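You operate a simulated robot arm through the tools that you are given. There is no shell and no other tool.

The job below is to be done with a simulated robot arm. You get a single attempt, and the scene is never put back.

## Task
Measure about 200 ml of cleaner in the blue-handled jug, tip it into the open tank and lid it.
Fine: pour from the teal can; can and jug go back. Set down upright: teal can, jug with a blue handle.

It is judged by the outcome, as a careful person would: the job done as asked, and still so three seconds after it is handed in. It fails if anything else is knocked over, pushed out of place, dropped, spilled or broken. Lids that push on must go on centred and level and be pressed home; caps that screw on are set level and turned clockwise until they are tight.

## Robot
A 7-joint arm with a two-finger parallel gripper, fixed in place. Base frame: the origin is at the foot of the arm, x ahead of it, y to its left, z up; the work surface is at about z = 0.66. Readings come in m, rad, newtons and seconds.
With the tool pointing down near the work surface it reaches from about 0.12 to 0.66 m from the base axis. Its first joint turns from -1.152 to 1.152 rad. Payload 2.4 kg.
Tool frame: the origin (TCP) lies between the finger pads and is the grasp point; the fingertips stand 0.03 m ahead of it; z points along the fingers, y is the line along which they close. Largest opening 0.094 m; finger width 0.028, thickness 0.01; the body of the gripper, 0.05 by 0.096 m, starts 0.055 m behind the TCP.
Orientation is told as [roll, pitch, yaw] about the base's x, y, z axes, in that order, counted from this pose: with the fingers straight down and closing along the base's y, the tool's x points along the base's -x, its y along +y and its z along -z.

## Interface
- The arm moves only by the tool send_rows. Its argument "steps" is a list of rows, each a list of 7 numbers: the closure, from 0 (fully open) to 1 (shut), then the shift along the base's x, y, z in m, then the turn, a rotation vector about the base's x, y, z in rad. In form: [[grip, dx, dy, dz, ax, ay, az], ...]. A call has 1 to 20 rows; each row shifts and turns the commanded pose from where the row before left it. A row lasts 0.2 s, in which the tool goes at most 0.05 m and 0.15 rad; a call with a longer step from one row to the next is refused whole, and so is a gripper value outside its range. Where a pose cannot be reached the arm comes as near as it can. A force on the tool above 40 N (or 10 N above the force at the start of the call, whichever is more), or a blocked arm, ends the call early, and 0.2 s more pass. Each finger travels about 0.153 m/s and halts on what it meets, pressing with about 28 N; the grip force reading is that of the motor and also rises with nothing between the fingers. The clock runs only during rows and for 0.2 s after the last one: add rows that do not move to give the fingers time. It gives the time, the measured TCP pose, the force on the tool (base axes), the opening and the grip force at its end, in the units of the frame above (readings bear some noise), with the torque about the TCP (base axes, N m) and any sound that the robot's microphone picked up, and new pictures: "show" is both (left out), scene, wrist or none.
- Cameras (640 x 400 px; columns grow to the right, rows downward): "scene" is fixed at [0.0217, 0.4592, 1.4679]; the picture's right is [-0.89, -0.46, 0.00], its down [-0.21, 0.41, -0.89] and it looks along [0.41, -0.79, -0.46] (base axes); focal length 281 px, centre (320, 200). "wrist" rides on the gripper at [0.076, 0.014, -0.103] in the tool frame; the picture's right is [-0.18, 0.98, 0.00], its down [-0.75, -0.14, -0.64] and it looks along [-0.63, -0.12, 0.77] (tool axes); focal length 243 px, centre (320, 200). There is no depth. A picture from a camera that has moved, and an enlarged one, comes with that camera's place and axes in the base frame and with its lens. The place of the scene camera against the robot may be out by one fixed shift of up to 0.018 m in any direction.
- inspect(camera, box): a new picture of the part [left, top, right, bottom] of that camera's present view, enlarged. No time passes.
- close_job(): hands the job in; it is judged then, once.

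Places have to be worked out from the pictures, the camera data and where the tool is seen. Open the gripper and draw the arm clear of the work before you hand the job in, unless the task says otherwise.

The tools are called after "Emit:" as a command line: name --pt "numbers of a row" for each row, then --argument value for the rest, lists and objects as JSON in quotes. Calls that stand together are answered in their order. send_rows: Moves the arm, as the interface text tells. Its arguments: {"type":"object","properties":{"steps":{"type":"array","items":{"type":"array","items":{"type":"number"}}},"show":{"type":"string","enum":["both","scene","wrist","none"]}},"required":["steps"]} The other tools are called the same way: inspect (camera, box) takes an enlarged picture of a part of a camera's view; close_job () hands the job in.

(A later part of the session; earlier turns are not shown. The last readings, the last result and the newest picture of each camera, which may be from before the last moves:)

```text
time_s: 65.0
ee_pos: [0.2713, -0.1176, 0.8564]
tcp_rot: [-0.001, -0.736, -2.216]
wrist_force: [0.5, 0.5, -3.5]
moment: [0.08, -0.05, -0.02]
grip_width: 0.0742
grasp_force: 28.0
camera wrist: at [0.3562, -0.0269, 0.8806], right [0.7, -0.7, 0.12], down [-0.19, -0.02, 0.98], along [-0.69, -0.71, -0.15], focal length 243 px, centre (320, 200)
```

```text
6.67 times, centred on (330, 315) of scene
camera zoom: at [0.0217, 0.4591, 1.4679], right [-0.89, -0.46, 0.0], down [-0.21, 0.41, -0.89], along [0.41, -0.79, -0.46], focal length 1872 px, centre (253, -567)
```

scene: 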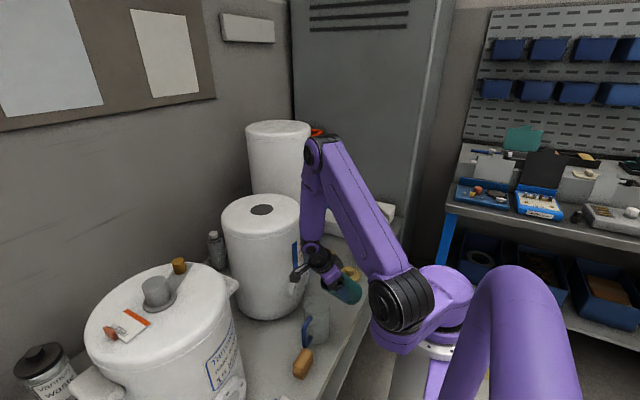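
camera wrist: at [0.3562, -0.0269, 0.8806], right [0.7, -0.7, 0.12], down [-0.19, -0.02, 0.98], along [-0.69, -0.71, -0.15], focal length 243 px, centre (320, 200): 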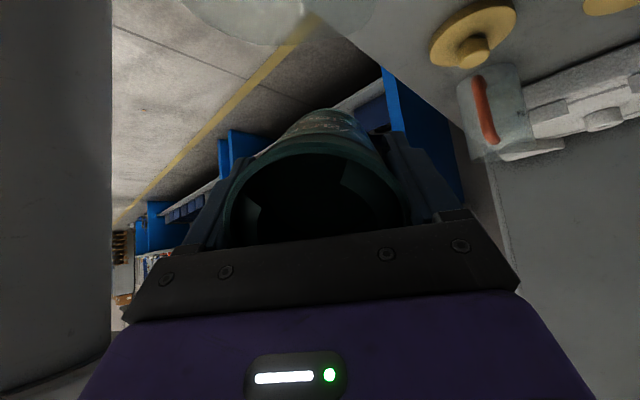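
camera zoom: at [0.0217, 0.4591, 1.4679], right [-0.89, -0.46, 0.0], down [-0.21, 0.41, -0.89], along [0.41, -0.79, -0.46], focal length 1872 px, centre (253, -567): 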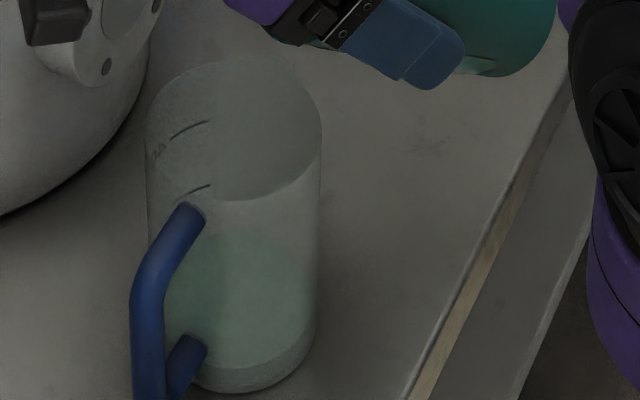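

The flow has stopped at 57° tilt, so it follows the tilt quasi-statically. I zoom closer to calibrate the level against the marks.

Emit:
inspect --camera "scene" --box '[314, 298, 338, 348]'

Emit:
inspect --camera "scene" --box '[310, 295, 346, 318]'

Emit:
inspect --camera "scene" --box '[310, 318, 346, 341]'

```text
8.00 times, centred on (326, 323) of scene
camera zoom: at [0.0217, 0.4591, 1.4679], right [-0.89, -0.46, 0.0], down [-0.21, 0.41, -0.89], along [0.41, -0.79, -0.46], focal length 2247 px, centre (272, -784)
```

zoom: 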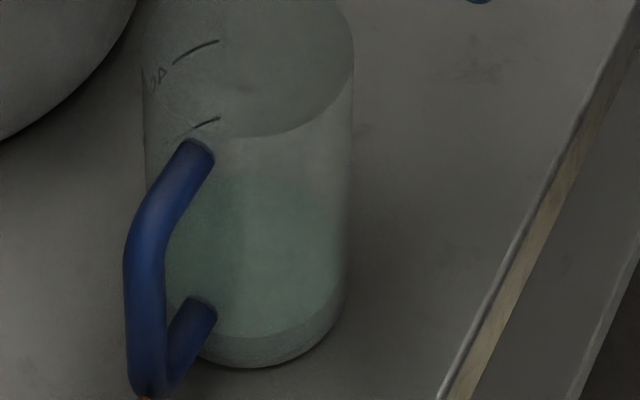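

```text
16.00 times, centred on (328, 306) of scene
camera zoom: at [0.0217, 0.4591, 1.4679], right [-0.89, -0.46, 0.0], down [-0.21, 0.41, -0.89], along [0.41, -0.79, -0.46], focal length 4494 px, centre (192, -1504)
```

zoom: 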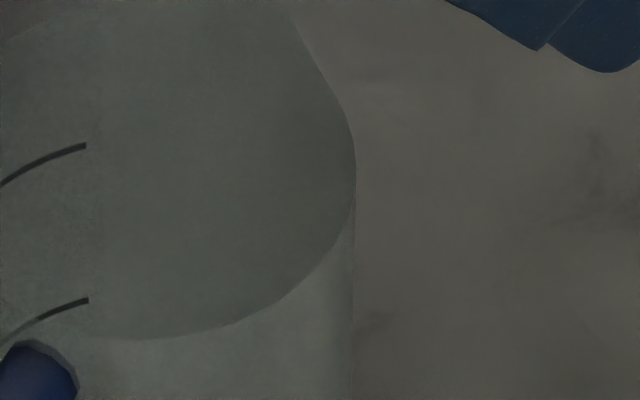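

```text
16.00 times, centred on (328, 330) of scene
camera zoom: at [0.0217, 0.4591, 1.4679], right [-0.89, -0.46, 0.0], down [-0.21, 0.41, -0.89], along [0.41, -0.79, -0.46], focal length 4494 px, centre (192, -1872)
```

zoom: 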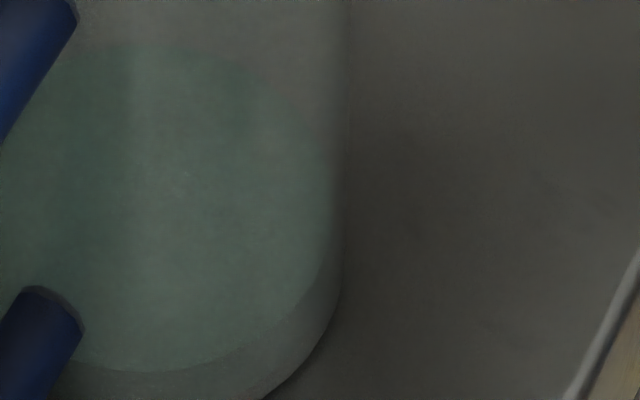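

Using the two marks as a scale, the jug now holds roughly 40–70 ml. I tilt on to about 64° in small steps and hold.

Emit:
send_rows --pt "1 0.0003 0.0003 0.0012 -0.0195 0.0147 0" --pt "1 0.0003 0.0003 0.0012 -0.0195 0.0147 0" --pt "1 0.0003 0.0003 0.0012 -0.0195 0.0147 0" --pt "1 0.0003 0.0003 0.0012 -0.0195 0.0147 0" --pt "1 0.0003 0.0003 0.0012 -0.0195 0.0147 0" --pt "1 0 0 0 0 0 0" --pt "1 0 0 0 0 0 0" --pt "1 0 0 0 0 0 0" --pt "1 0 0 0 0 0 0" --pt "1 0 0 0 0 0 0" --show "wrist"

Emit:
inspect --camera "scene" --box '[315, 285, 345, 345]'

Emit:
inspect --camera "scene" --box '[310, 310, 346, 333]'

```text
time_s: 67.2
ee_pos: [0.2719, -0.1172, 0.8626]
tcp_rot: [-0.002, -0.857, -2.215]
wrist_force: [0.3, -0.9, -4.0]
moment: [0.07, -0.01, 0.01]
grip_width: 0.0742
grasp_force: 27.9
camera wrist: at [0.3589, -0.0239, 0.8717], right [0.71, -0.69, 0.14], down [-0.12, 0.08, 0.99], along [-0.69, -0.72, -0.03], focal length 243 px, centre (320, 200)
```

wrist: 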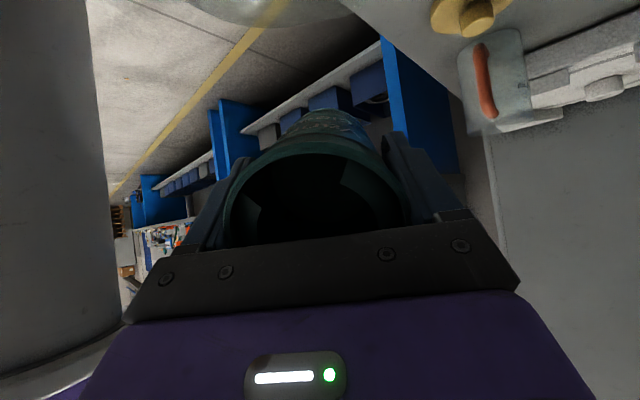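

```text
6.67 times, centred on (330, 315) of scene
camera zoom: at [0.0217, 0.4592, 1.4679], right [-0.89, -0.46, 0.0], down [-0.21, 0.41, -0.89], along [0.41, -0.79, -0.46], focal length 1872 px, centre (253, -567)
```

zoom: 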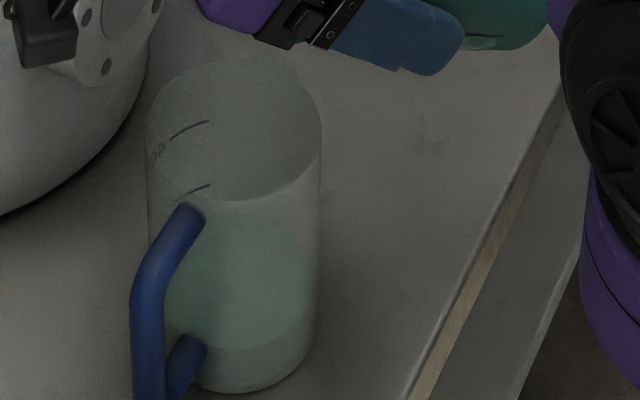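

```text
16.00 times, centred on (328, 322) of scene
camera zoom: at [0.0217, 0.4592, 1.4679], right [-0.89, -0.46, 0.0], down [-0.21, 0.41, -0.89], along [0.41, -0.79, -0.46], focal length 4494 px, centre (192, -1744)
```

zoom: 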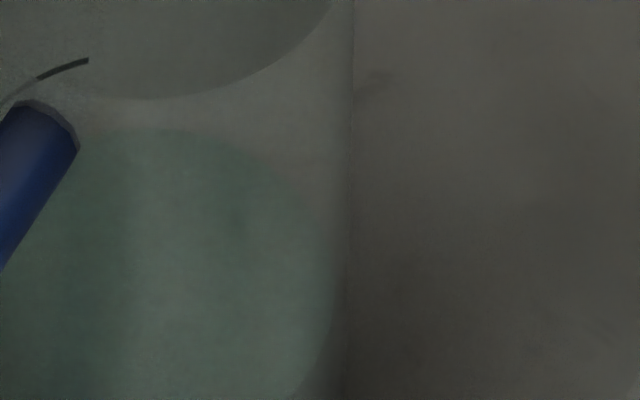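

The level boundary sits about half way to the 200 ml line (~100 ml in). I go on to about 69° and hold.

Emit:
send_rows --pt "1 0.0003 0.0004 0.001 -0.0174 0.0131 0" --pt "1 0.0003 0.0004 0.001 -0.0174 0.0131 0" --pt "1 0.0003 0.0004 0.001 -0.0174 0.0131 0" --pt "1 0.0003 0.0004 0.001 -0.0174 0.0131 0" --pt "1 0 0 0 0 0 0" --pt "1 0 0 0 0 0 0" --pt "1 0 0 0 0 0 0" --pt "1 0 0 0 0 0 0" --pt "1 0 0 0 0 0 0" --show "wrist"

Emit:
inspect --camera "scene" --box '[310, 310, 346, 333]'

Emit:
inspect --camera "scene" --box '[315, 270, 365, 345]'

```text
time_s: 69.2
ee_pos: [0.2726, -0.1155, 0.8672]
tcp_rot: [-0.002, -0.944, -2.218]
wrist_force: [0.8, -0.2, -3.9]
moment: [0.05, -0.03, 0.03]
grip_width: 0.0743
grasp_force: 27.8
camera wrist: at [0.36, -0.0215, 0.8645], right [0.72, -0.68, 0.15], down [-0.07, 0.15, 0.99], along [-0.69, -0.72, 0.06], focal length 243 px, centre (320, 200)
```

wrist: 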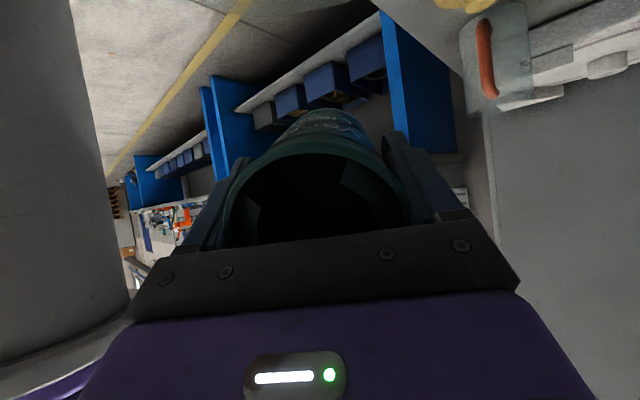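

```text
16.00 times, centred on (328, 322) of scene
camera zoom: at [0.0217, 0.4592, 1.4679], right [-0.89, -0.46, 0.0], down [-0.21, 0.41, -0.89], along [0.41, -0.79, -0.46], focal length 4494 px, centre (192, -1744)
```

zoom: 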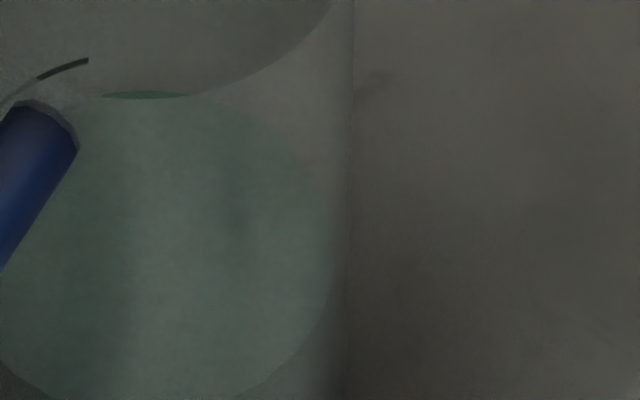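

```text
5.33 times, centred on (340, 308) of scene
camera zoom: at [0.0217, 0.4592, 1.4679], right [-0.89, -0.46, 0.0], down [-0.21, 0.41, -0.89], along [0.41, -0.79, -0.46], focal length 1498 px, centre (213, -373)
```

zoom: 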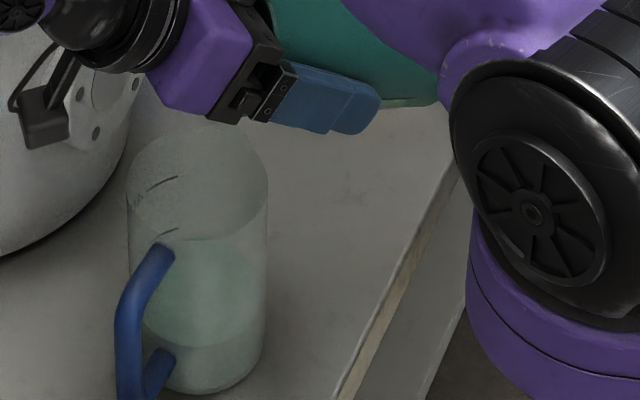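

The level is now ~55 ml short of the 200 ml line, exactly as predicted from the geometry (~145 ml). I add about 4° more and hold.

Emit:
send_rows --pt "1 0.0003 0.0004 0.0008 -0.0153 0.0116 0" --pt "1 0.0003 0.0004 0.0008 -0.0153 0.0116 0" --pt "1 0.0003 0.0004 0.0008 -0.0153 0.0116 0" --pt "1 0.0003 0.0004 0.0008 -0.0153 0.0116 0" --pt "1 0 0 0 0 0 0" --pt "1 0 0 0 0 0 0" --pt "1 0 0 0 0 0 0" --pt "1 0 0 0 0 0 0" --pt "1 0 0 0 0 0 0" --pt "1 0 0 0 0 0 0" --show "wrist"

Emit:
inspect --camera "scene" --box '[310, 310, 346, 333]'

```text
time_s: 71.4
ee_pos: [0.2736, -0.1137, 0.8688]
tcp_rot: [0.0, -1.02, -2.217]
wrist_force: [0.6, 0.1, -1.9]
moment: [0.05, -0.07, 0.0]
grip_width: 0.0741
grasp_force: 27.7
camera wrist: at [0.3608, -0.0203, 0.858], right [0.73, -0.67, 0.16], down [-0.02, 0.21, 0.98], along [-0.69, -0.71, 0.14], focal length 243 px, centre (320, 200)
```

wrist: 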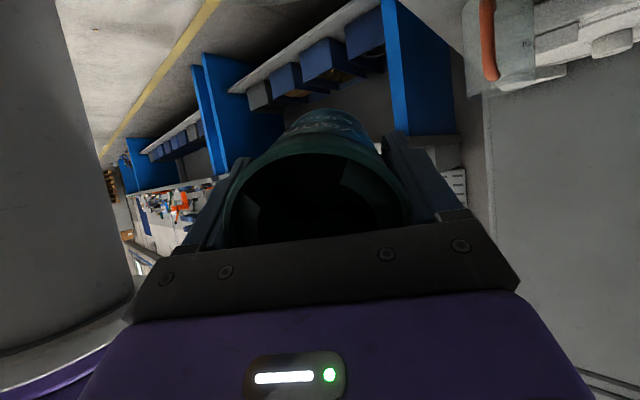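

```text
16.00 times, centred on (328, 322) of scene
camera zoom: at [0.0217, 0.4592, 1.4679], right [-0.89, -0.46, 0.0], down [-0.21, 0.41, -0.89], along [0.41, -0.79, -0.46], focal length 4494 px, centre (192, -1744)
```

zoom: 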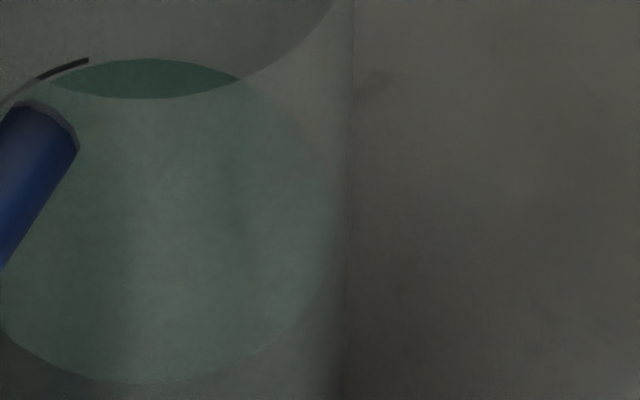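

The boundary is within ~6 zoom-pixels of the 200 ml line (≈ 192 ml). One last degree should bring it level with the line.

Emit:
send_rows --pt "1 0.0002 0.0002 0.0005 -0.0064 0.0048 0" --pt "1 0.0002 0.0002 0.0005 -0.0064 0.0048 0" --pt "1 0 0 0 0 0 0" --pt "1 0 0 0 0 0 0" --pt "1 0 0 0 0 0 0" --pt "1 0 0 0 0 0 0" --show "wrist"

Emit:
inspect --camera "scene" --box '[310, 310, 346, 333]'

```text
time_s: 72.8
ee_pos: [0.2746, -0.114, 0.8715]
tcp_rot: [-0.001, -1.037, -2.219]
wrist_force: [0.4, -0.4, -1.7]
moment: [0.01, -0.06, -0.02]
grip_width: 0.074
grasp_force: 28.3
camera wrist: at [0.3611, -0.0208, 0.857], right [0.73, -0.67, 0.16], down [-0.01, 0.22, 0.98], along [-0.69, -0.71, 0.15], focal length 243 px, centre (320, 200)
```

wrist: 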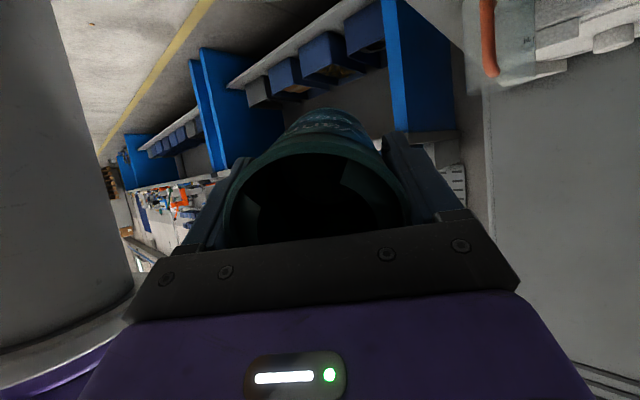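

```text
16.00 times, centred on (328, 322) of scene
camera zoom: at [0.0217, 0.4592, 1.4679], right [-0.89, -0.46, 0.0], down [-0.21, 0.41, -0.89], along [0.41, -0.79, -0.46], focal length 4494 px, centre (192, -1744)
```

zoom: 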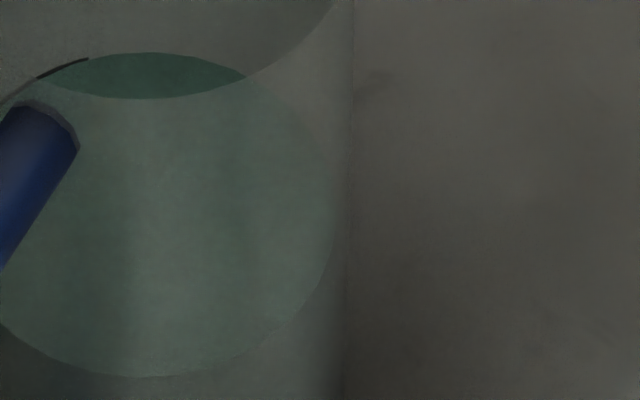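

The liquid boundary now lies right on the 200 ml line. I tip the can back up over the jug (keeping the lip over it), then lift clear.

Emit:
send_rows --pt "1 -0.0003 -0.0003 0 0.03 -0.0226 0" --pt "1 -0.0005 -0.0006 0 0.0619 -0.0467 0" --pt "1 -0.0005 -0.0006 0 0.0619 -0.0467 0" --pt "1 -0.0005 -0.0006 0 0.0619 -0.0467 0" --pt "1 -0.0005 -0.0006 0 0.0619 -0.0467 0" --pt "1 -0.0005 -0.0006 0 0.0619 -0.0467 0" --pt "1 -0.0005 -0.0006 0 0.0619 -0.0467 0" --pt "1 -0.0005 -0.0006 0 0.0619 -0.0467 0" --pt "1 -0.0005 -0.0006 0.003 0.0619 -0.0467 0" --pt "1 -0.0005 -0.0006 0.006 0.0619 -0.0467 0" --pt "1 0 0 0.006 0.032 -0.0241 0" --pt "1 0 0 0 0 0 0"

Emit:
inspect --camera "scene" --box '[300, 250, 380, 350]'

```text
time_s: 75.4
ee_pos: [0.2699, -0.1197, 0.8854]
tcp_rot: [0.0, -0.26, -2.215]
wrist_force: [-0.5, 0.7, -3.0]
moment: [0.03, -0.02, 0.01]
grip_width: 0.074
grasp_force: 28.0
camera wrist: at [0.3408, -0.0479, 0.9646], right [0.68, -0.73, 0.05], down [-0.45, -0.37, 0.81], along [-0.58, -0.57, -0.58], focal length 243 px, centre (320, 200)
```

scene: 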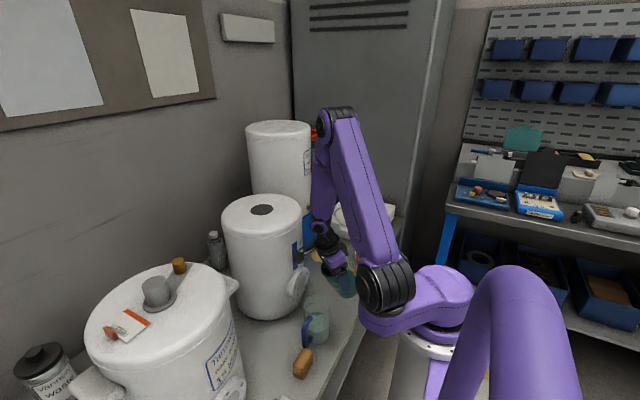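
wrist: 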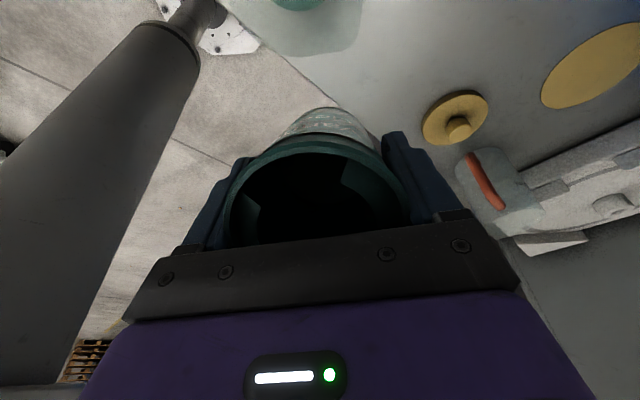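

```text
4.00 times, centred on (340, 300) of scene
camera zoom: at [0.0217, 0.4592, 1.4679], right [-0.89, -0.46, 0.0], down [-0.21, 0.41, -0.89], along [0.41, -0.79, -0.46], focal length 1123 px, centre (240, -200)
```

zoom: 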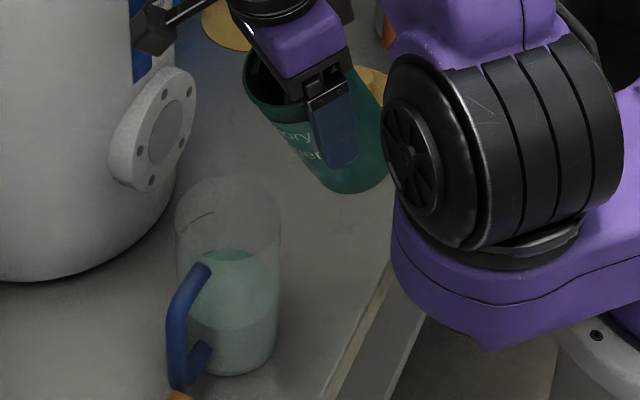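

No spill; the jug holds its 200 ml and the can is back at 30°. I lift and retrace to the turning height, levelling the tool.

Emit:
send_rows --pt "1 0 0 0.015 0 0 0" --pt "1 0 0 0.03 0 0 0" --pt "1 0 0 0.03 0 0 0" --pt "1 0 0 0.03 0 0 0" --pt "1 0 0 0.03 0 0 0" --pt "1 0.004 -0.012 0.006 0.0209 -0.0158 0" --pt "1 0.0066 -0.0205 0.012 0.0419 -0.0315 0" --pt "1 0.0066 -0.0205 0.012 0.0419 -0.0315 0" --pt "1 0.0066 -0.0205 0.012 0.0419 -0.0315 0" --pt "1 0.0066 -0.0205 0.012 0.0419 -0.0315 0" --pt "1 0.0066 -0.0195 0.012 0.0209 -0.0158 0" --pt "1 0 0 0 0 0 0" --show "scene"

Emit:
send_rows --pt "1 0 0 -0.001 0 0 0.07" --pt "1 0 0 -0.002 0 0 0.14" --pt "1 0 0 -0.002 0 0 0.1459" --pt "1 0 0 -0.002 0 0 0.1459" --pt "1 0 0 -0.002 0 0 0.1459" --pt "1 0 0 -0.002 0 0 0.1459" --pt "1 0 0 -0.002 0 0 0.1459" --pt "1 0 0 -0.002 0 0 0.1459" --pt "1 0 0 -0.002 0 0 0.1459" --pt "1 0 0 -0.002 0 0 0.1459" --pt "1 0 0 -0.002 0 0 0.1459" --pt "1 0 0 -0.002 0 0 0.1459" --pt "1 0 0 -0.002 0 0 0.1459" --pt "1 0 0 -0.002 0 0 0.1459" --pt "1 0 0 0 0 0 0.08"

```text
time_s: 78.0
ee_pos: [0.308, -0.232, 1.0872]
tcp_rot: [-0.002, 0.001, -2.217]
wrist_force: [0.0, -0.2, -1.2]
moment: [0.06, -0.04, 0.01]
grip_width: 0.0741
grasp_force: 28.2
```

scene: 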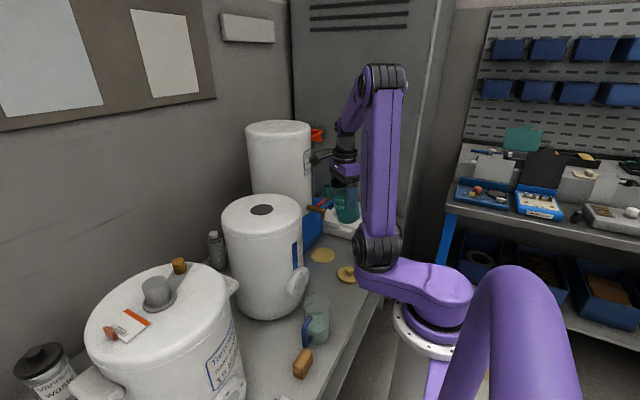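

```text
time_s: 81.2
ee_pos: [0.3077, -0.232, 1.0599]
tcp_rot: [-0.002, 0.001, -0.175]
wrist_force: [0.2, -0.1, -1.6]
moment: [0.02, 0.01, 0.04]
grip_width: 0.0739
grasp_force: 27.7
camera wrist: at [0.2334, -0.205, 1.1619], right [0.35, 0.94, 0.0], down [0.72, -0.27, 0.64], along [0.6, -0.23, -0.77], focal length 243 px, centre (320, 200)
```

scene: 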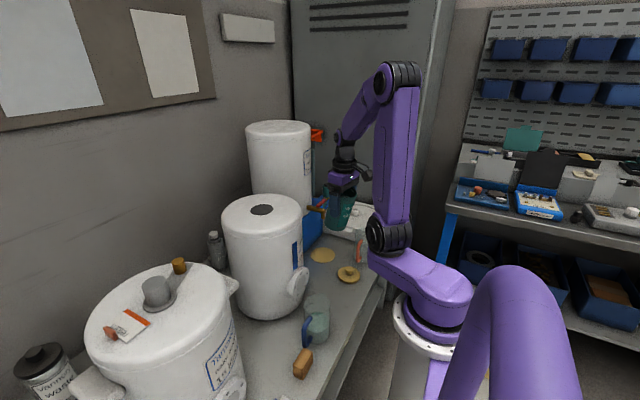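
wrist: 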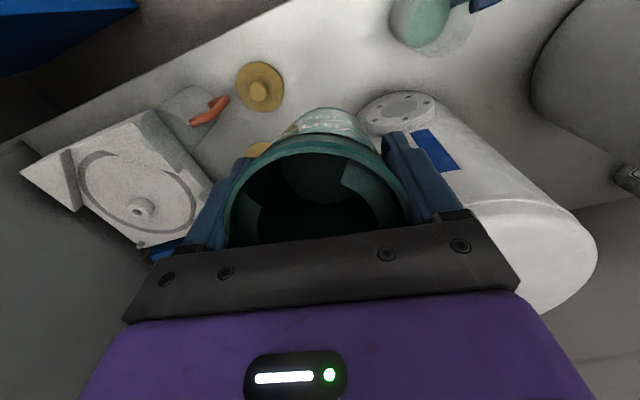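

The can is back at its turning point with no slip visible. I restore the 15° lean so the can is upright and descend over its original spot, stopping just above the table first.

Emit:
send_rows --pt "1 0 0 0 0.0112 0.0633 0" --pt "1 0 0 0 0.0112 0.0633 0" --pt "1 0 0 0 0.0112 0.0633 0" --pt "1 0 0 0 0.0112 0.0633 0" --pt "1 -0.0009 0.001 -0.015 0 0 0" --pt "1 -0.0009 0.001 -0.03 0 0 0" --pt "1 0 0 -0.03 0 0 0" --pt "1 0 0 -0.03 0 0 0" --pt "1 0 0 -0.03 0 0 0" --pt "1 0 0 -0.03 0 0 0" --pt "1 0 0 -0.03 0 0 0" --pt "1 0 0 -0.03 0 0 0" --pt "1 0 0 -0.03 0 0 0" --pt "1 0 0 -0.02 0 0 0" --pt "1 0 0 -0.015 0 0 0" --pt "1 0 0 0 0 0 0"

Emit:
inspect --camera "scene" --box '[300, 240, 380, 340]'

```text
time_s: 84.6
ee_pos: [0.3062, -0.2306, 0.7685]
tcp_rot: [-0.002, 0.258, -0.178]
wrist_force: [0.3, -0.8, -2.4]
moment: [0.04, 0.0, 0.0]
grip_width: 0.0738
grasp_force: 27.4
camera wrist: at [0.26, -0.2075, 0.8859], right [0.35, 0.94, -0.05], down [0.85, -0.29, 0.43], along [0.39, -0.19, -0.9], focal length 243 px, centre (320, 200)
```

scene: 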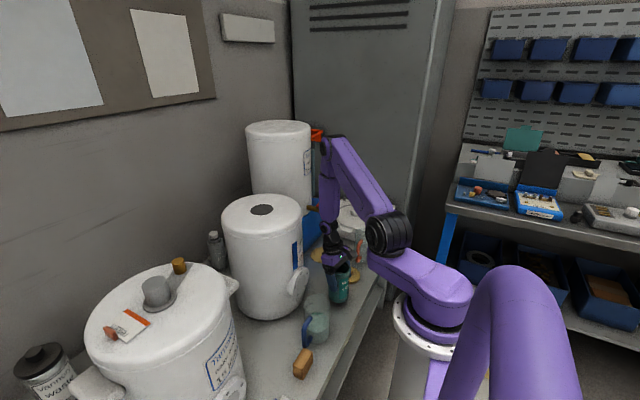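
wrist: 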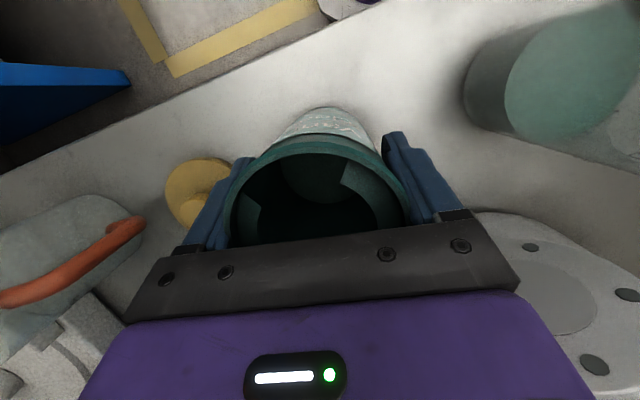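

```text
4.00 times, centred on (340, 290) of scene
camera zoom: at [0.0217, 0.4591, 1.4679], right [-0.89, -0.46, 0.0], down [-0.21, 0.41, -0.89], along [0.41, -0.79, -0.46], focal length 1123 px, centre (240, -160)
```

zoom: 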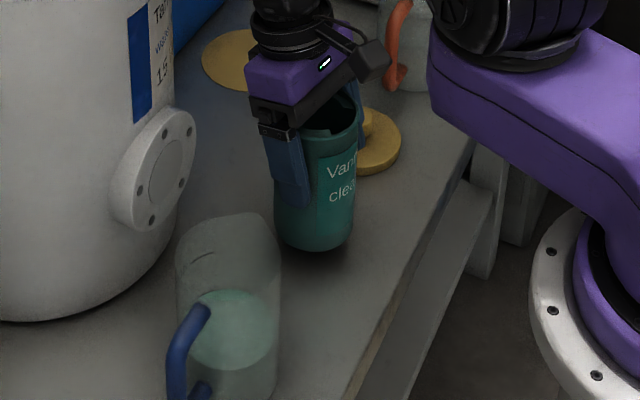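

The can hangs upright about 2 cm above its original spot. I lower it slowly to contact.

Emit:
send_rows --pt "1 0 0 -0.007 0 0 0" --pt "1 0 0 -0.006 0 0 0" --pt "1 0 0 -0.004 0 0 0" --pt "1 0 0 -0.001 0 0 0" --pt "1 0 0 0 0 0 0" --show "none"

Emit:
send_rows --pt "1 0 0 -0.001 0 0 0" --pt "1 0 0 0 0 0 0" --show "wrist"

```text
time_s: 85.8
ee_pos: [0.306, -0.2299, 0.7518]
tcp_rot: [-0.001, 0.259, -0.175]
wrist_force: [0.5, -1.1, -2.9]
moment: [0.03, 0.01, 0.02]
grip_width: 0.074
grasp_force: 27.6
```

```text
time_s: 86.4
ee_pos: [0.3053, -0.2314, 0.7507]
tcp_rot: [-0.002, 0.259, -0.177]
wrist_force: [-1.3, 0.7, 5.7]
moment: [-0.09, -0.11, 0.05]
grip_width: 0.074
grasp_force: 28.3
camera wrist: at [0.26, -0.2079, 0.8686], right [0.35, 0.94, -0.05], down [0.85, -0.29, 0.43], along [0.39, -0.19, -0.9], focal length 243 px, centre (320, 200)
```

wrist: 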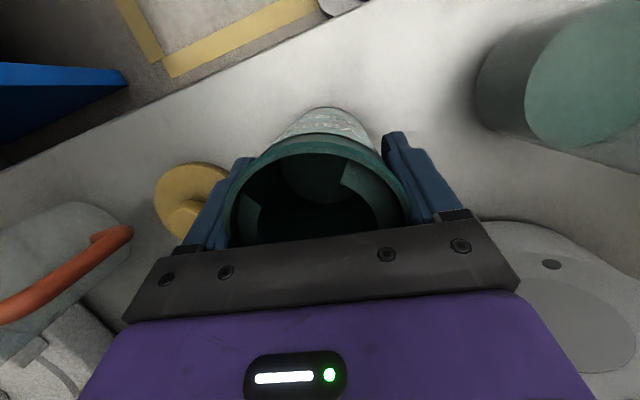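

Contact with the table (5.7 N up). I open the fingers gradually to release it evenly.

Emit:
send_rows --pt "0.21 0 0 0.0005 0 0 0" --pt "0.19 0 0 0 0 0 0" --pt "0.15 0 0 0 0 0 0" --pt "0.1 0 0 0 0 0 0" --pt "0.05 0 0 0 0 0 0" --pt "0 0 0 0 0 0 0" --pt "0 0 0 0 0 0 0"

```text
time_s: 88.0
ee_pos: [0.3061, -0.2315, 0.7511]
tcp_rot: [-0.002, 0.259, -0.176]
wrist_force: [-0.4, -0.4, -0.7]
moment: [0.0, -0.03, 0.02]
grip_width: 0.0941
grasp_force: 0.0
camera wrist: at [0.26, -0.2082, 0.8689], right [0.35, 0.94, -0.05], down [0.85, -0.29, 0.43], along [0.39, -0.19, -0.9], focal length 243 px, centre (320, 200)
```

scene: 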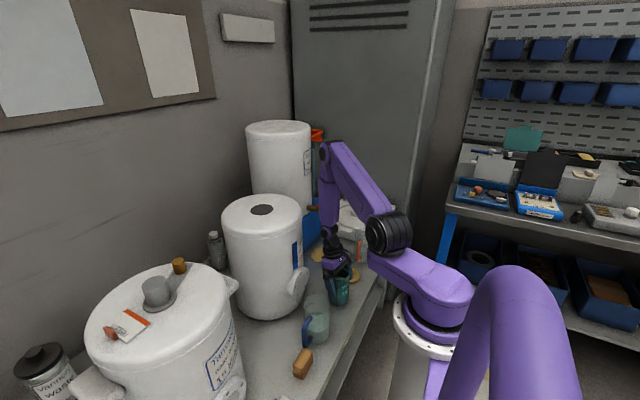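
wrist: 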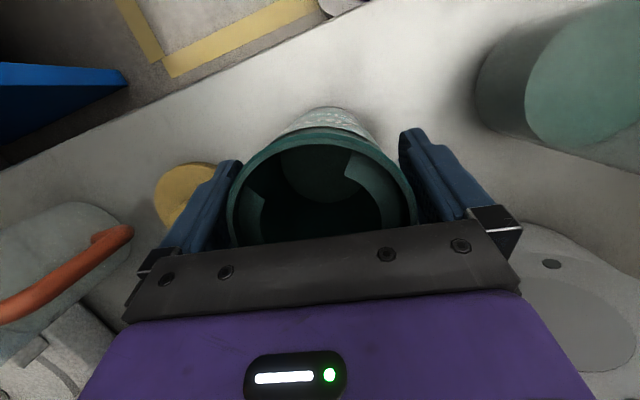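

The can stands free at its original place. I raise the tool straight up, clear of it.

Emit:
send_rows --pt "0 0 0.001 0.02 0 0 0" --pt "0 0 0 0.03 0 0 0" --pt "0 0 0 0.04 0 0 0" --pt "0 0 0 0.04 0 0 0" --pt "0 0 0 0.04 0 0 0" --pt "0 0 0 0.04 0 0 0" --pt "0 0 0 0.04 0 0 0" --pt "0 0 0 0.04 0 0 0" --pt "0 0 0 0.04 0 0 0"

Emit:
inspect --camera "scene" --box '[290, 240, 390, 350]'

```text
time_s: 90.0
ee_pos: [0.3037, -0.2311, 1.0812]
tcp_rot: [0.0, 0.262, -0.176]
wrist_force: [0.1, -0.1, -0.8]
moment: [0.01, -0.02, 0.01]
grip_width: 0.0941
grasp_force: 0.0
camera wrist: at [0.2585, -0.2081, 1.2001], right [0.35, 0.94, -0.05], down [0.85, -0.3, 0.43], along [0.39, -0.19, -0.9], focal length 243 px, centre (320, 200)
```

scene: 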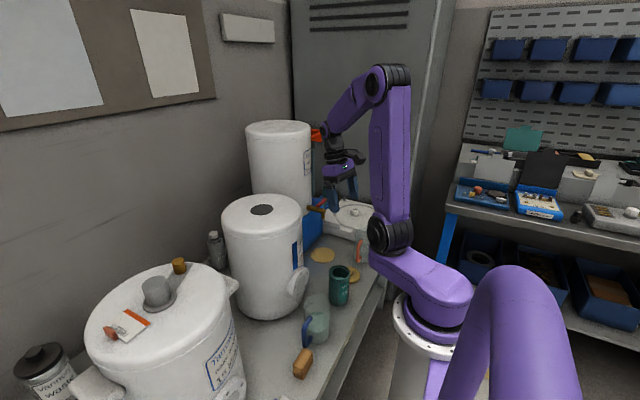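
wrist: 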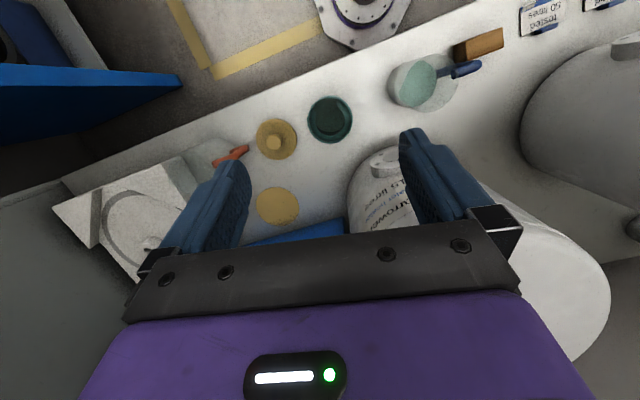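

```text
3.64 times, centred on (340, 295) of scene
camera zoom: at [0.0217, 0.4592, 1.4679], right [-0.89, -0.46, 0.0], down [-0.21, 0.41, -0.89], along [0.41, -0.79, -0.46], focal length 1021 px, centre (247, -146)
```

zoom: 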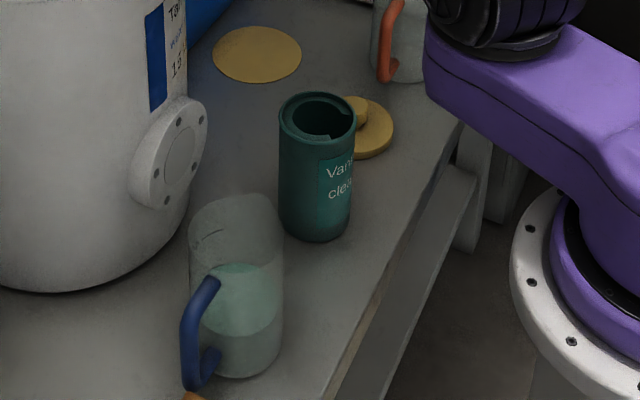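

The can and jug both stand properly. Now I go above the open tank to examine the hole and measure it with the wrist camera.

Emit:
send_rows --pt "0 0.02 0.016 0.04 -0.0091 -0.0512 0.035" --pt "0 0.03 0.016 0.03 -0.0091 -0.0512 0.035" --pt "0 0.035 0.016 0.025 -0.0091 -0.0512 0.035" --pt "0 0.035 0.016 0.022 -0.0091 -0.0512 0.035" --pt "0 0.035 0.016 0.022 -0.0091 -0.0512 0.035"

Emit:
inspect --camera "wrist" --box '[230, 100, 420, 230]'

```text
time_s: 91.2
ee_pos: [0.46, -0.149, 1.2215]
tcp_rot: [-0.021, 0.0, -0.003]
wrist_force: [-0.6, 1.1, -1.0]
moment: [0.02, 0.02, -0.01]
grip_width: 0.0939
grasp_force: 0.1
camera wrist: at [0.3824, -0.1327, 1.3228], right [0.19, 0.98, -0.02], down [0.75, -0.13, 0.65], along [0.63, -0.14, -0.76], focal length 243 px, centre (320, 200)
```

scene: 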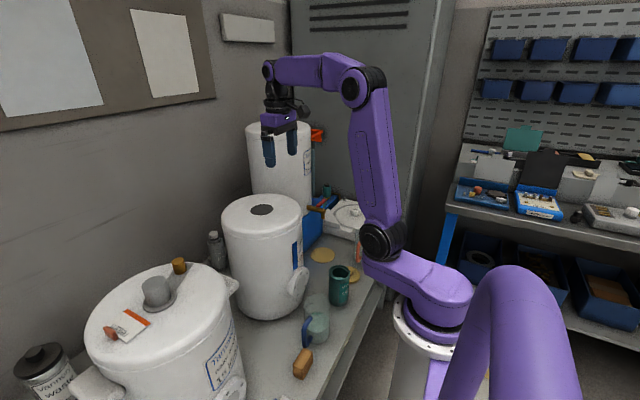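
wrist: 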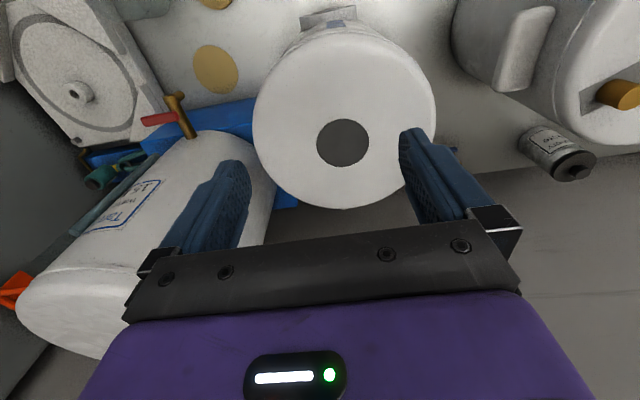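

```text
3.08 times, centred on (325, 165) of wrist
camera zoom: at [0.3824, -0.1327, 1.3228], right [0.19, 0.98, -0.02], down [0.75, -0.13, 0.65], along [0.63, -0.14, -0.76], focal length 746 px, centre (305, 308)
```

zoom: 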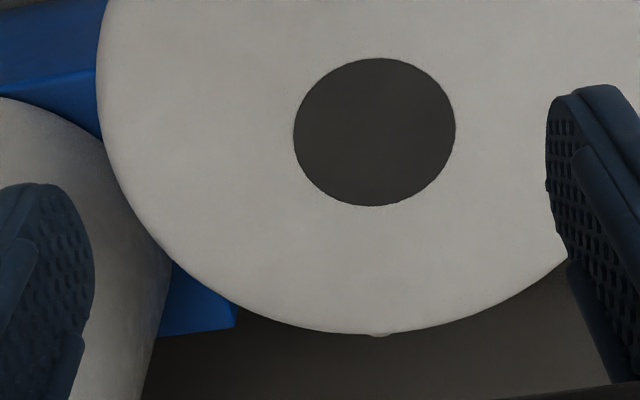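

The hole measures about 0.073 m across at roughly (0.541, -0.139). I lower and shift a little for a second view to fix the height of the tank top.

Emit:
send_rows --pt "0 -0.015 0 -0.03 0.007 0 0" --pt "0 -0.015 0 -0.03 0.007 0 0" --pt "0 -0.015 0 -0.03 0.007 0 0" --show "wrist"

Emit:
inspect --camera "wrist" --box '[230, 100, 430, 230]'

```text
time_s: 92.0
ee_pos: [0.4134, -0.1519, 1.1297]
tcp_rot: [-0.003, 0.0, -0.003]
wrist_force: [0.4, 0.0, 0.6]
moment: [-0.01, 0.0, 0.0]
grip_width: 0.0938
grasp_force: 0.0
camera wrist: at [0.3363, -0.1366, 1.2322], right [0.19, 0.98, 0.0], down [0.75, -0.14, 0.64], along [0.63, -0.12, -0.77], focal length 243 px, centre (320, 200)
```

wrist: 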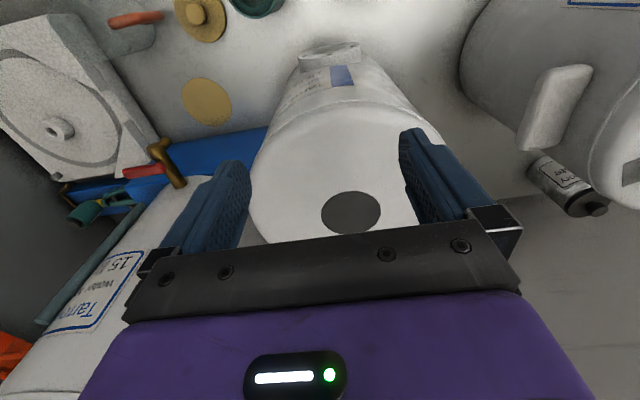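

```text
3.08 times, centred on (330, 165) of wrist
camera zoom: at [0.3363, -0.1366, 1.2322], right [0.19, 0.98, 0.0], down [0.75, -0.14, 0.64], along [0.63, -0.12, -0.77], focal length 746 px, centre (289, 308)
```

zoom: 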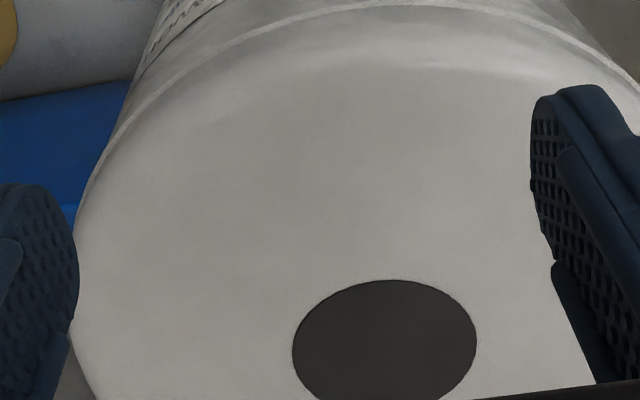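

Two views agree: hole centre ≈ (0.542, -0.138), tank top z ≈ 1.013, diameter ≈ 0.073. Next I turn to the jug-pour attitude (yaw -84°) above the tank and look toward -y to check what clearance the tall tank leaves.

Emit:
send_rows --pt "0 0.004 0.005 0.01 0 0 -0.1414" --pt "0 0.004 0.005 0.01 0 0 -0.1414" --pt "0 0.004 0.005 0.01 0 0 -0.1414" --pt "0 0.004 0.005 0.01 0 0 -0.1414" --pt "0 0.004 0.005 0.01 0 0 -0.1414" --pt "0 0.004 0.005 0.01 0 0 -0.1414" --pt "0 0.004 0.005 0.01 0 0 -0.1414" --pt "0 0.004 0.005 0.01 0 0 -0.1414" --pt "0 0.004 0.005 0.01 0 0 -0.1414" --pt "0 0.004 0.005 0.01 0 0 -0.1414"

```text
time_s: 94.2
ee_pos: [0.4565, -0.1003, 1.2298]
tcp_rot: [-0.003, -0.001, -1.419]
wrist_force: [0.2, -0.6, -0.2]
moment: [-0.02, 0.0, 0.0]
grip_width: 0.0937
grasp_force: 0.1
camera wrist: at [0.4576, -0.0221, 1.3325], right [1.0, -0.03, 0.0], down [-0.02, -0.77, 0.64], along [-0.02, -0.64, -0.77], focal length 243 px, centre (320, 200)
```

scene: 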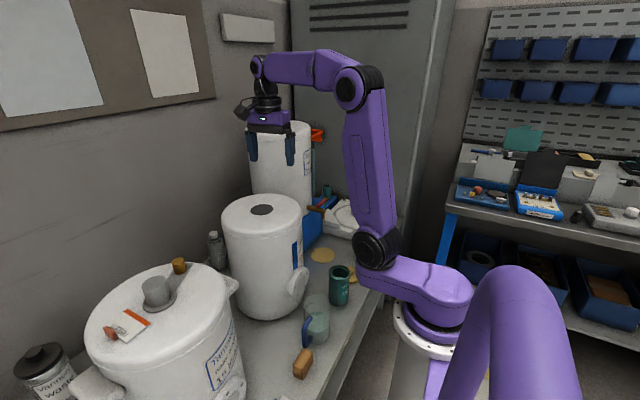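
wrist: 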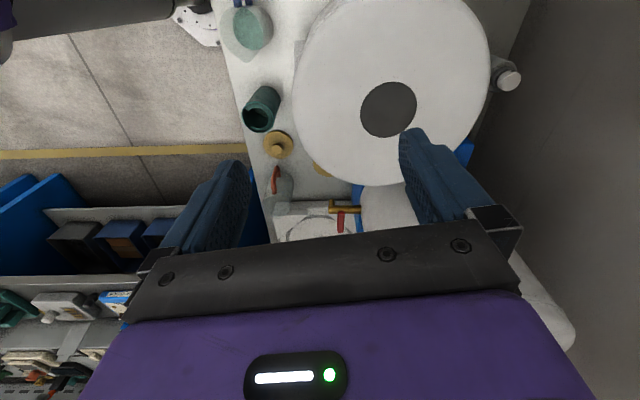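

The tall tank sits right behind on the -y side, so pouring toward -y would put my wrist into it. Pouring toward the robot (azimuth ≈ 166°) instead keeps everything clear; that needs the jug gripped with yaw ≈ +96°. I test that yaw range here in free space.

Emit:
send_rows --pt "0 -0.005 0 0 0 0 0.1474" --pt "0 -0.005 0 0 0 0 0.1474" --pt "0 -0.005 0 0 0 0 0.1474" --pt "0 -0.005 0 0 0 0 0.1474" --pt "0 -0.005 0 0 0 0 0.1474" --pt "0 -0.005 0 -0.005 0 0 0.1474" --pt "0 -0.005 0 -0.005 0 0 0.1474" --pt "0 -0.005 0 -0.005 0 0 0.1474" --pt "0 -0.005 0 -0.005 0 0 0.1474" --pt "0 -0.005 0 -0.005 0 0 0.1474" --pt "0 -0.005 0 -0.005 0 0 0.1474" --pt "0 -0.005 0 -0.005 0 0 0.1474" --pt "0 -0.005 0 -0.005 0 0 0.1474" --pt "0 -0.005 0 -0.005 0 0 0.1474" --pt "0 -0.005 0 -0.005 0 0 0.1474" --pt "0 -0.005 0 -0.005 0 0 0.1474" --pt "0 -0.005 0 -0.005 0 0 0.1474" --pt "0 -0.005 0 -0.005 0 0 0.1474" --pt "0 -0.005 0 -0.005 0 0 0.1474" --pt "0 -0.005 0 -0.005 0 0 0.1474" --show "none"

Emit:
send_rows --pt "0 -0.005 0 0 0 0 0.1474"

```text
time_s: 98.4
ee_pos: [0.3559, -0.0986, 1.1544]
tcp_rot: [-0.002, -0.001, 1.536]
wrist_force: [-0.1, 0.7, -0.1]
moment: [0.02, -0.02, 0.0]
grip_width: 0.094
grasp_force: 0.1
```

```text
time_s: 98.8
ee_pos: [0.3514, -0.1005, 1.1539]
tcp_rot: [-0.004, -0.002, 1.683]
wrist_force: [-0.2, -0.2, -0.1]
moment: [0.01, 0.01, 0.01]
grip_width: 0.0939
grasp_force: 0.1
camera wrist: at [0.3427, -0.1769, 1.2569], right [-1.0, 0.07, 0.0], down [0.05, 0.76, 0.64], along [0.05, 0.64, -0.77], focal length 243 px, centre (320, 200)
```

scene: 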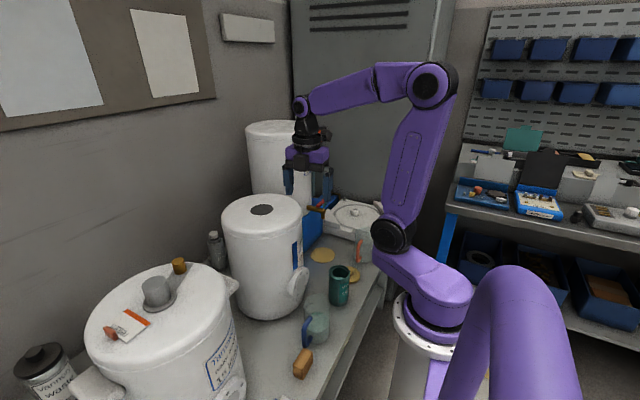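
wrist: 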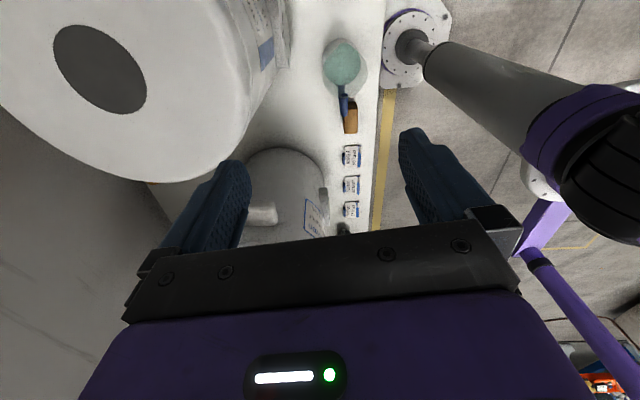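

Yaw +96° works. Now I lean the tool 30° (fingers toward -y) while moving above the jug at z ≈ 0.98, still empty.

Emit:
send_rows --pt "0 -0.0073 0.0067 -0.035 -0.1042 -0.0117 0" --pt "0 -0.0073 0.0067 -0.035 -0.1042 -0.0117 0" --pt "0 -0.0073 0.0067 -0.035 -0.1042 -0.0117 0" --pt "0 -0.0073 0.0067 -0.035 -0.1042 -0.0117 0" --pt "0 -0.0073 0.0067 -0.035 -0.1042 -0.0117 0"

```text
time_s: 100.0
ee_pos: [0.3128, -0.065, 0.9796]
tcp_rot: [-0.002, 0.524, 1.683]
wrist_force: [0.0, 0.1, -0.5]
moment: [0.0, 0.01, 0.0]
grip_width: 0.0939
grasp_force: 0.1
camera wrist: at [0.299, -0.0815, 1.1058], right [-0.99, 0.05, -0.09], down [0.03, 0.98, 0.18], along [0.1, 0.17, -0.98], focal length 243 px, centre (320, 200)
```

scene: 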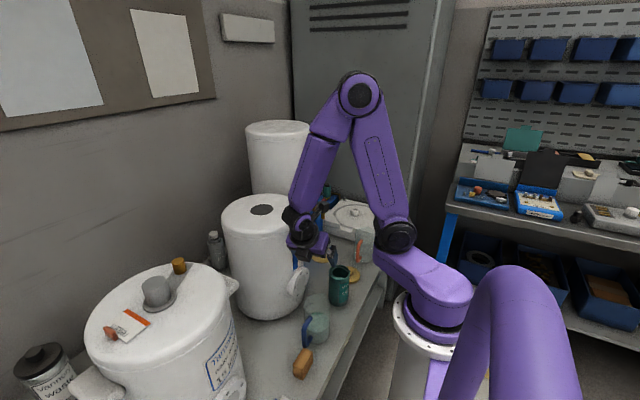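
wrist: 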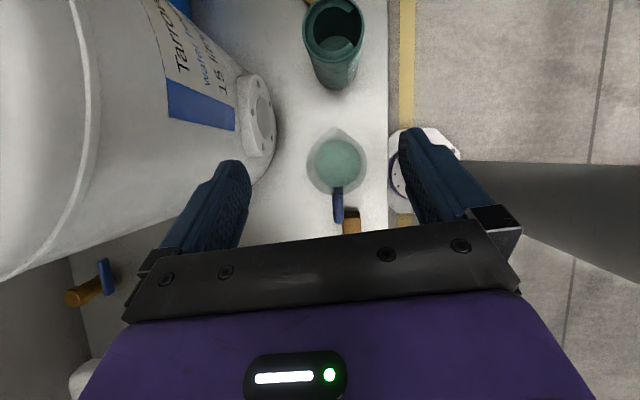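

Reachable, and the camera looks straight down at the jug. I zoom in to fix the jug's centre, spout and handle directions.

Emit:
inspect --camera "wrist" --box '[285, 110, 395, 230]'

```text
3.33 times, centred on (340, 170) of wrist
camera zoom: at [0.299, -0.0815, 1.1058], right [-0.99, 0.05, -0.09], down [0.03, 0.98, 0.18], along [0.1, 0.17, -0.98], focal length 809 px, centre (253, 300)
```

zoom: 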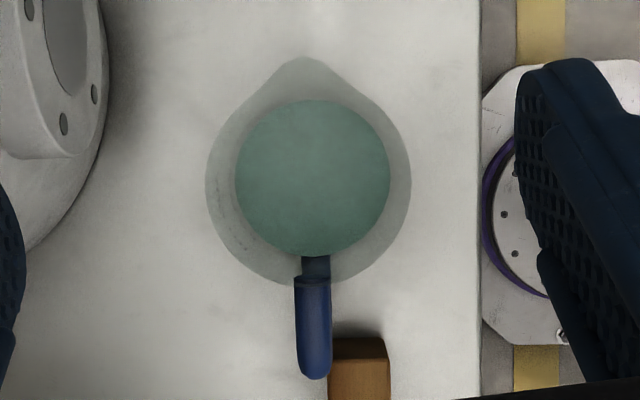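

The jug axis is at (0.308, -0.072), the spout points at -y and the handle at +y. I trim yaw to 90° and descend to z ≈ 0.85 (fingertips still above the rim).

Emit:
send_rows --pt "0 -0.0013 -0.0015 -0.033 0 0 -0.056" --pt "0 -0.0013 -0.0015 -0.033 0 0 -0.056" --pt "0 -0.0013 -0.0015 -0.033 0 0 0" --pt "0 -0.0013 -0.0015 -0.03 0 0 0"

Emit:
inspect --camera "wrist" --box '[230, 60, 430, 235]'

```text
time_s: 101.0
ee_pos: [0.308, -0.0711, 0.8508]
tcp_rot: [-0.004, 0.528, 1.568]
wrist_force: [-0.4, 0.4, 0.0]
moment: [0.01, 0.0, -0.03]
grip_width: 0.0939
grasp_force: 0.0
camera wrist: at [0.2923, -0.0858, 0.9768], right [-0.98, 0.16, -0.1], down [0.14, 0.97, 0.18], along [0.12, 0.16, -0.98], focal length 243 px, centre (320, 200)
```

scene: 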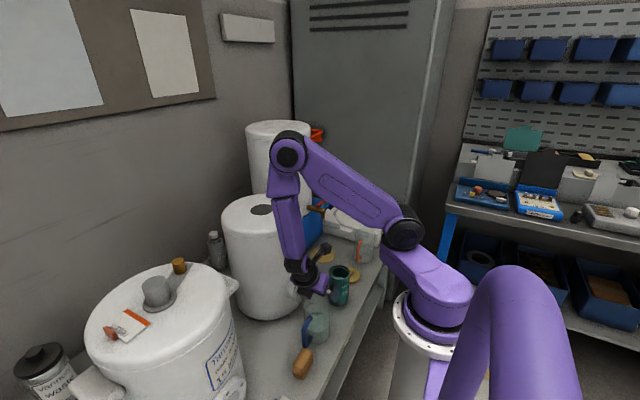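
wrist: 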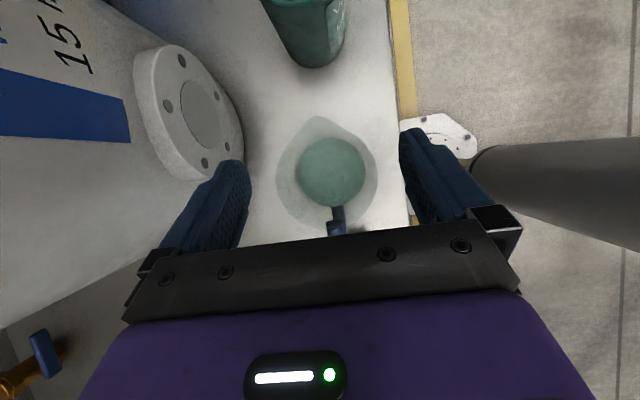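

```text
2.29 times, centred on (330, 148) of wrist
camera zoom: at [0.2923, -0.0858, 0.9768], right [-0.98, 0.16, -0.1], down [0.14, 0.97, 0.18], along [0.12, 0.16, -0.98], focal length 555 px, centre (297, 320)
```

zoom: 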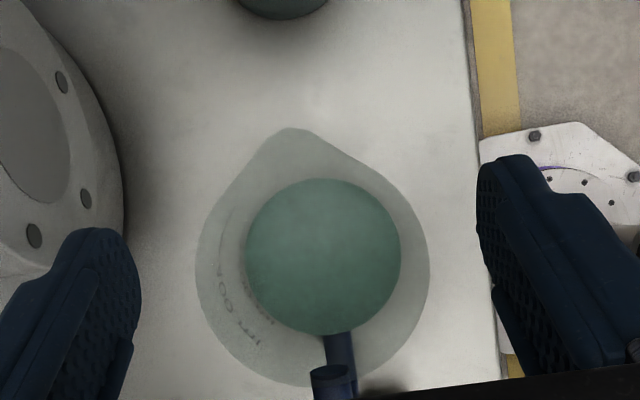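

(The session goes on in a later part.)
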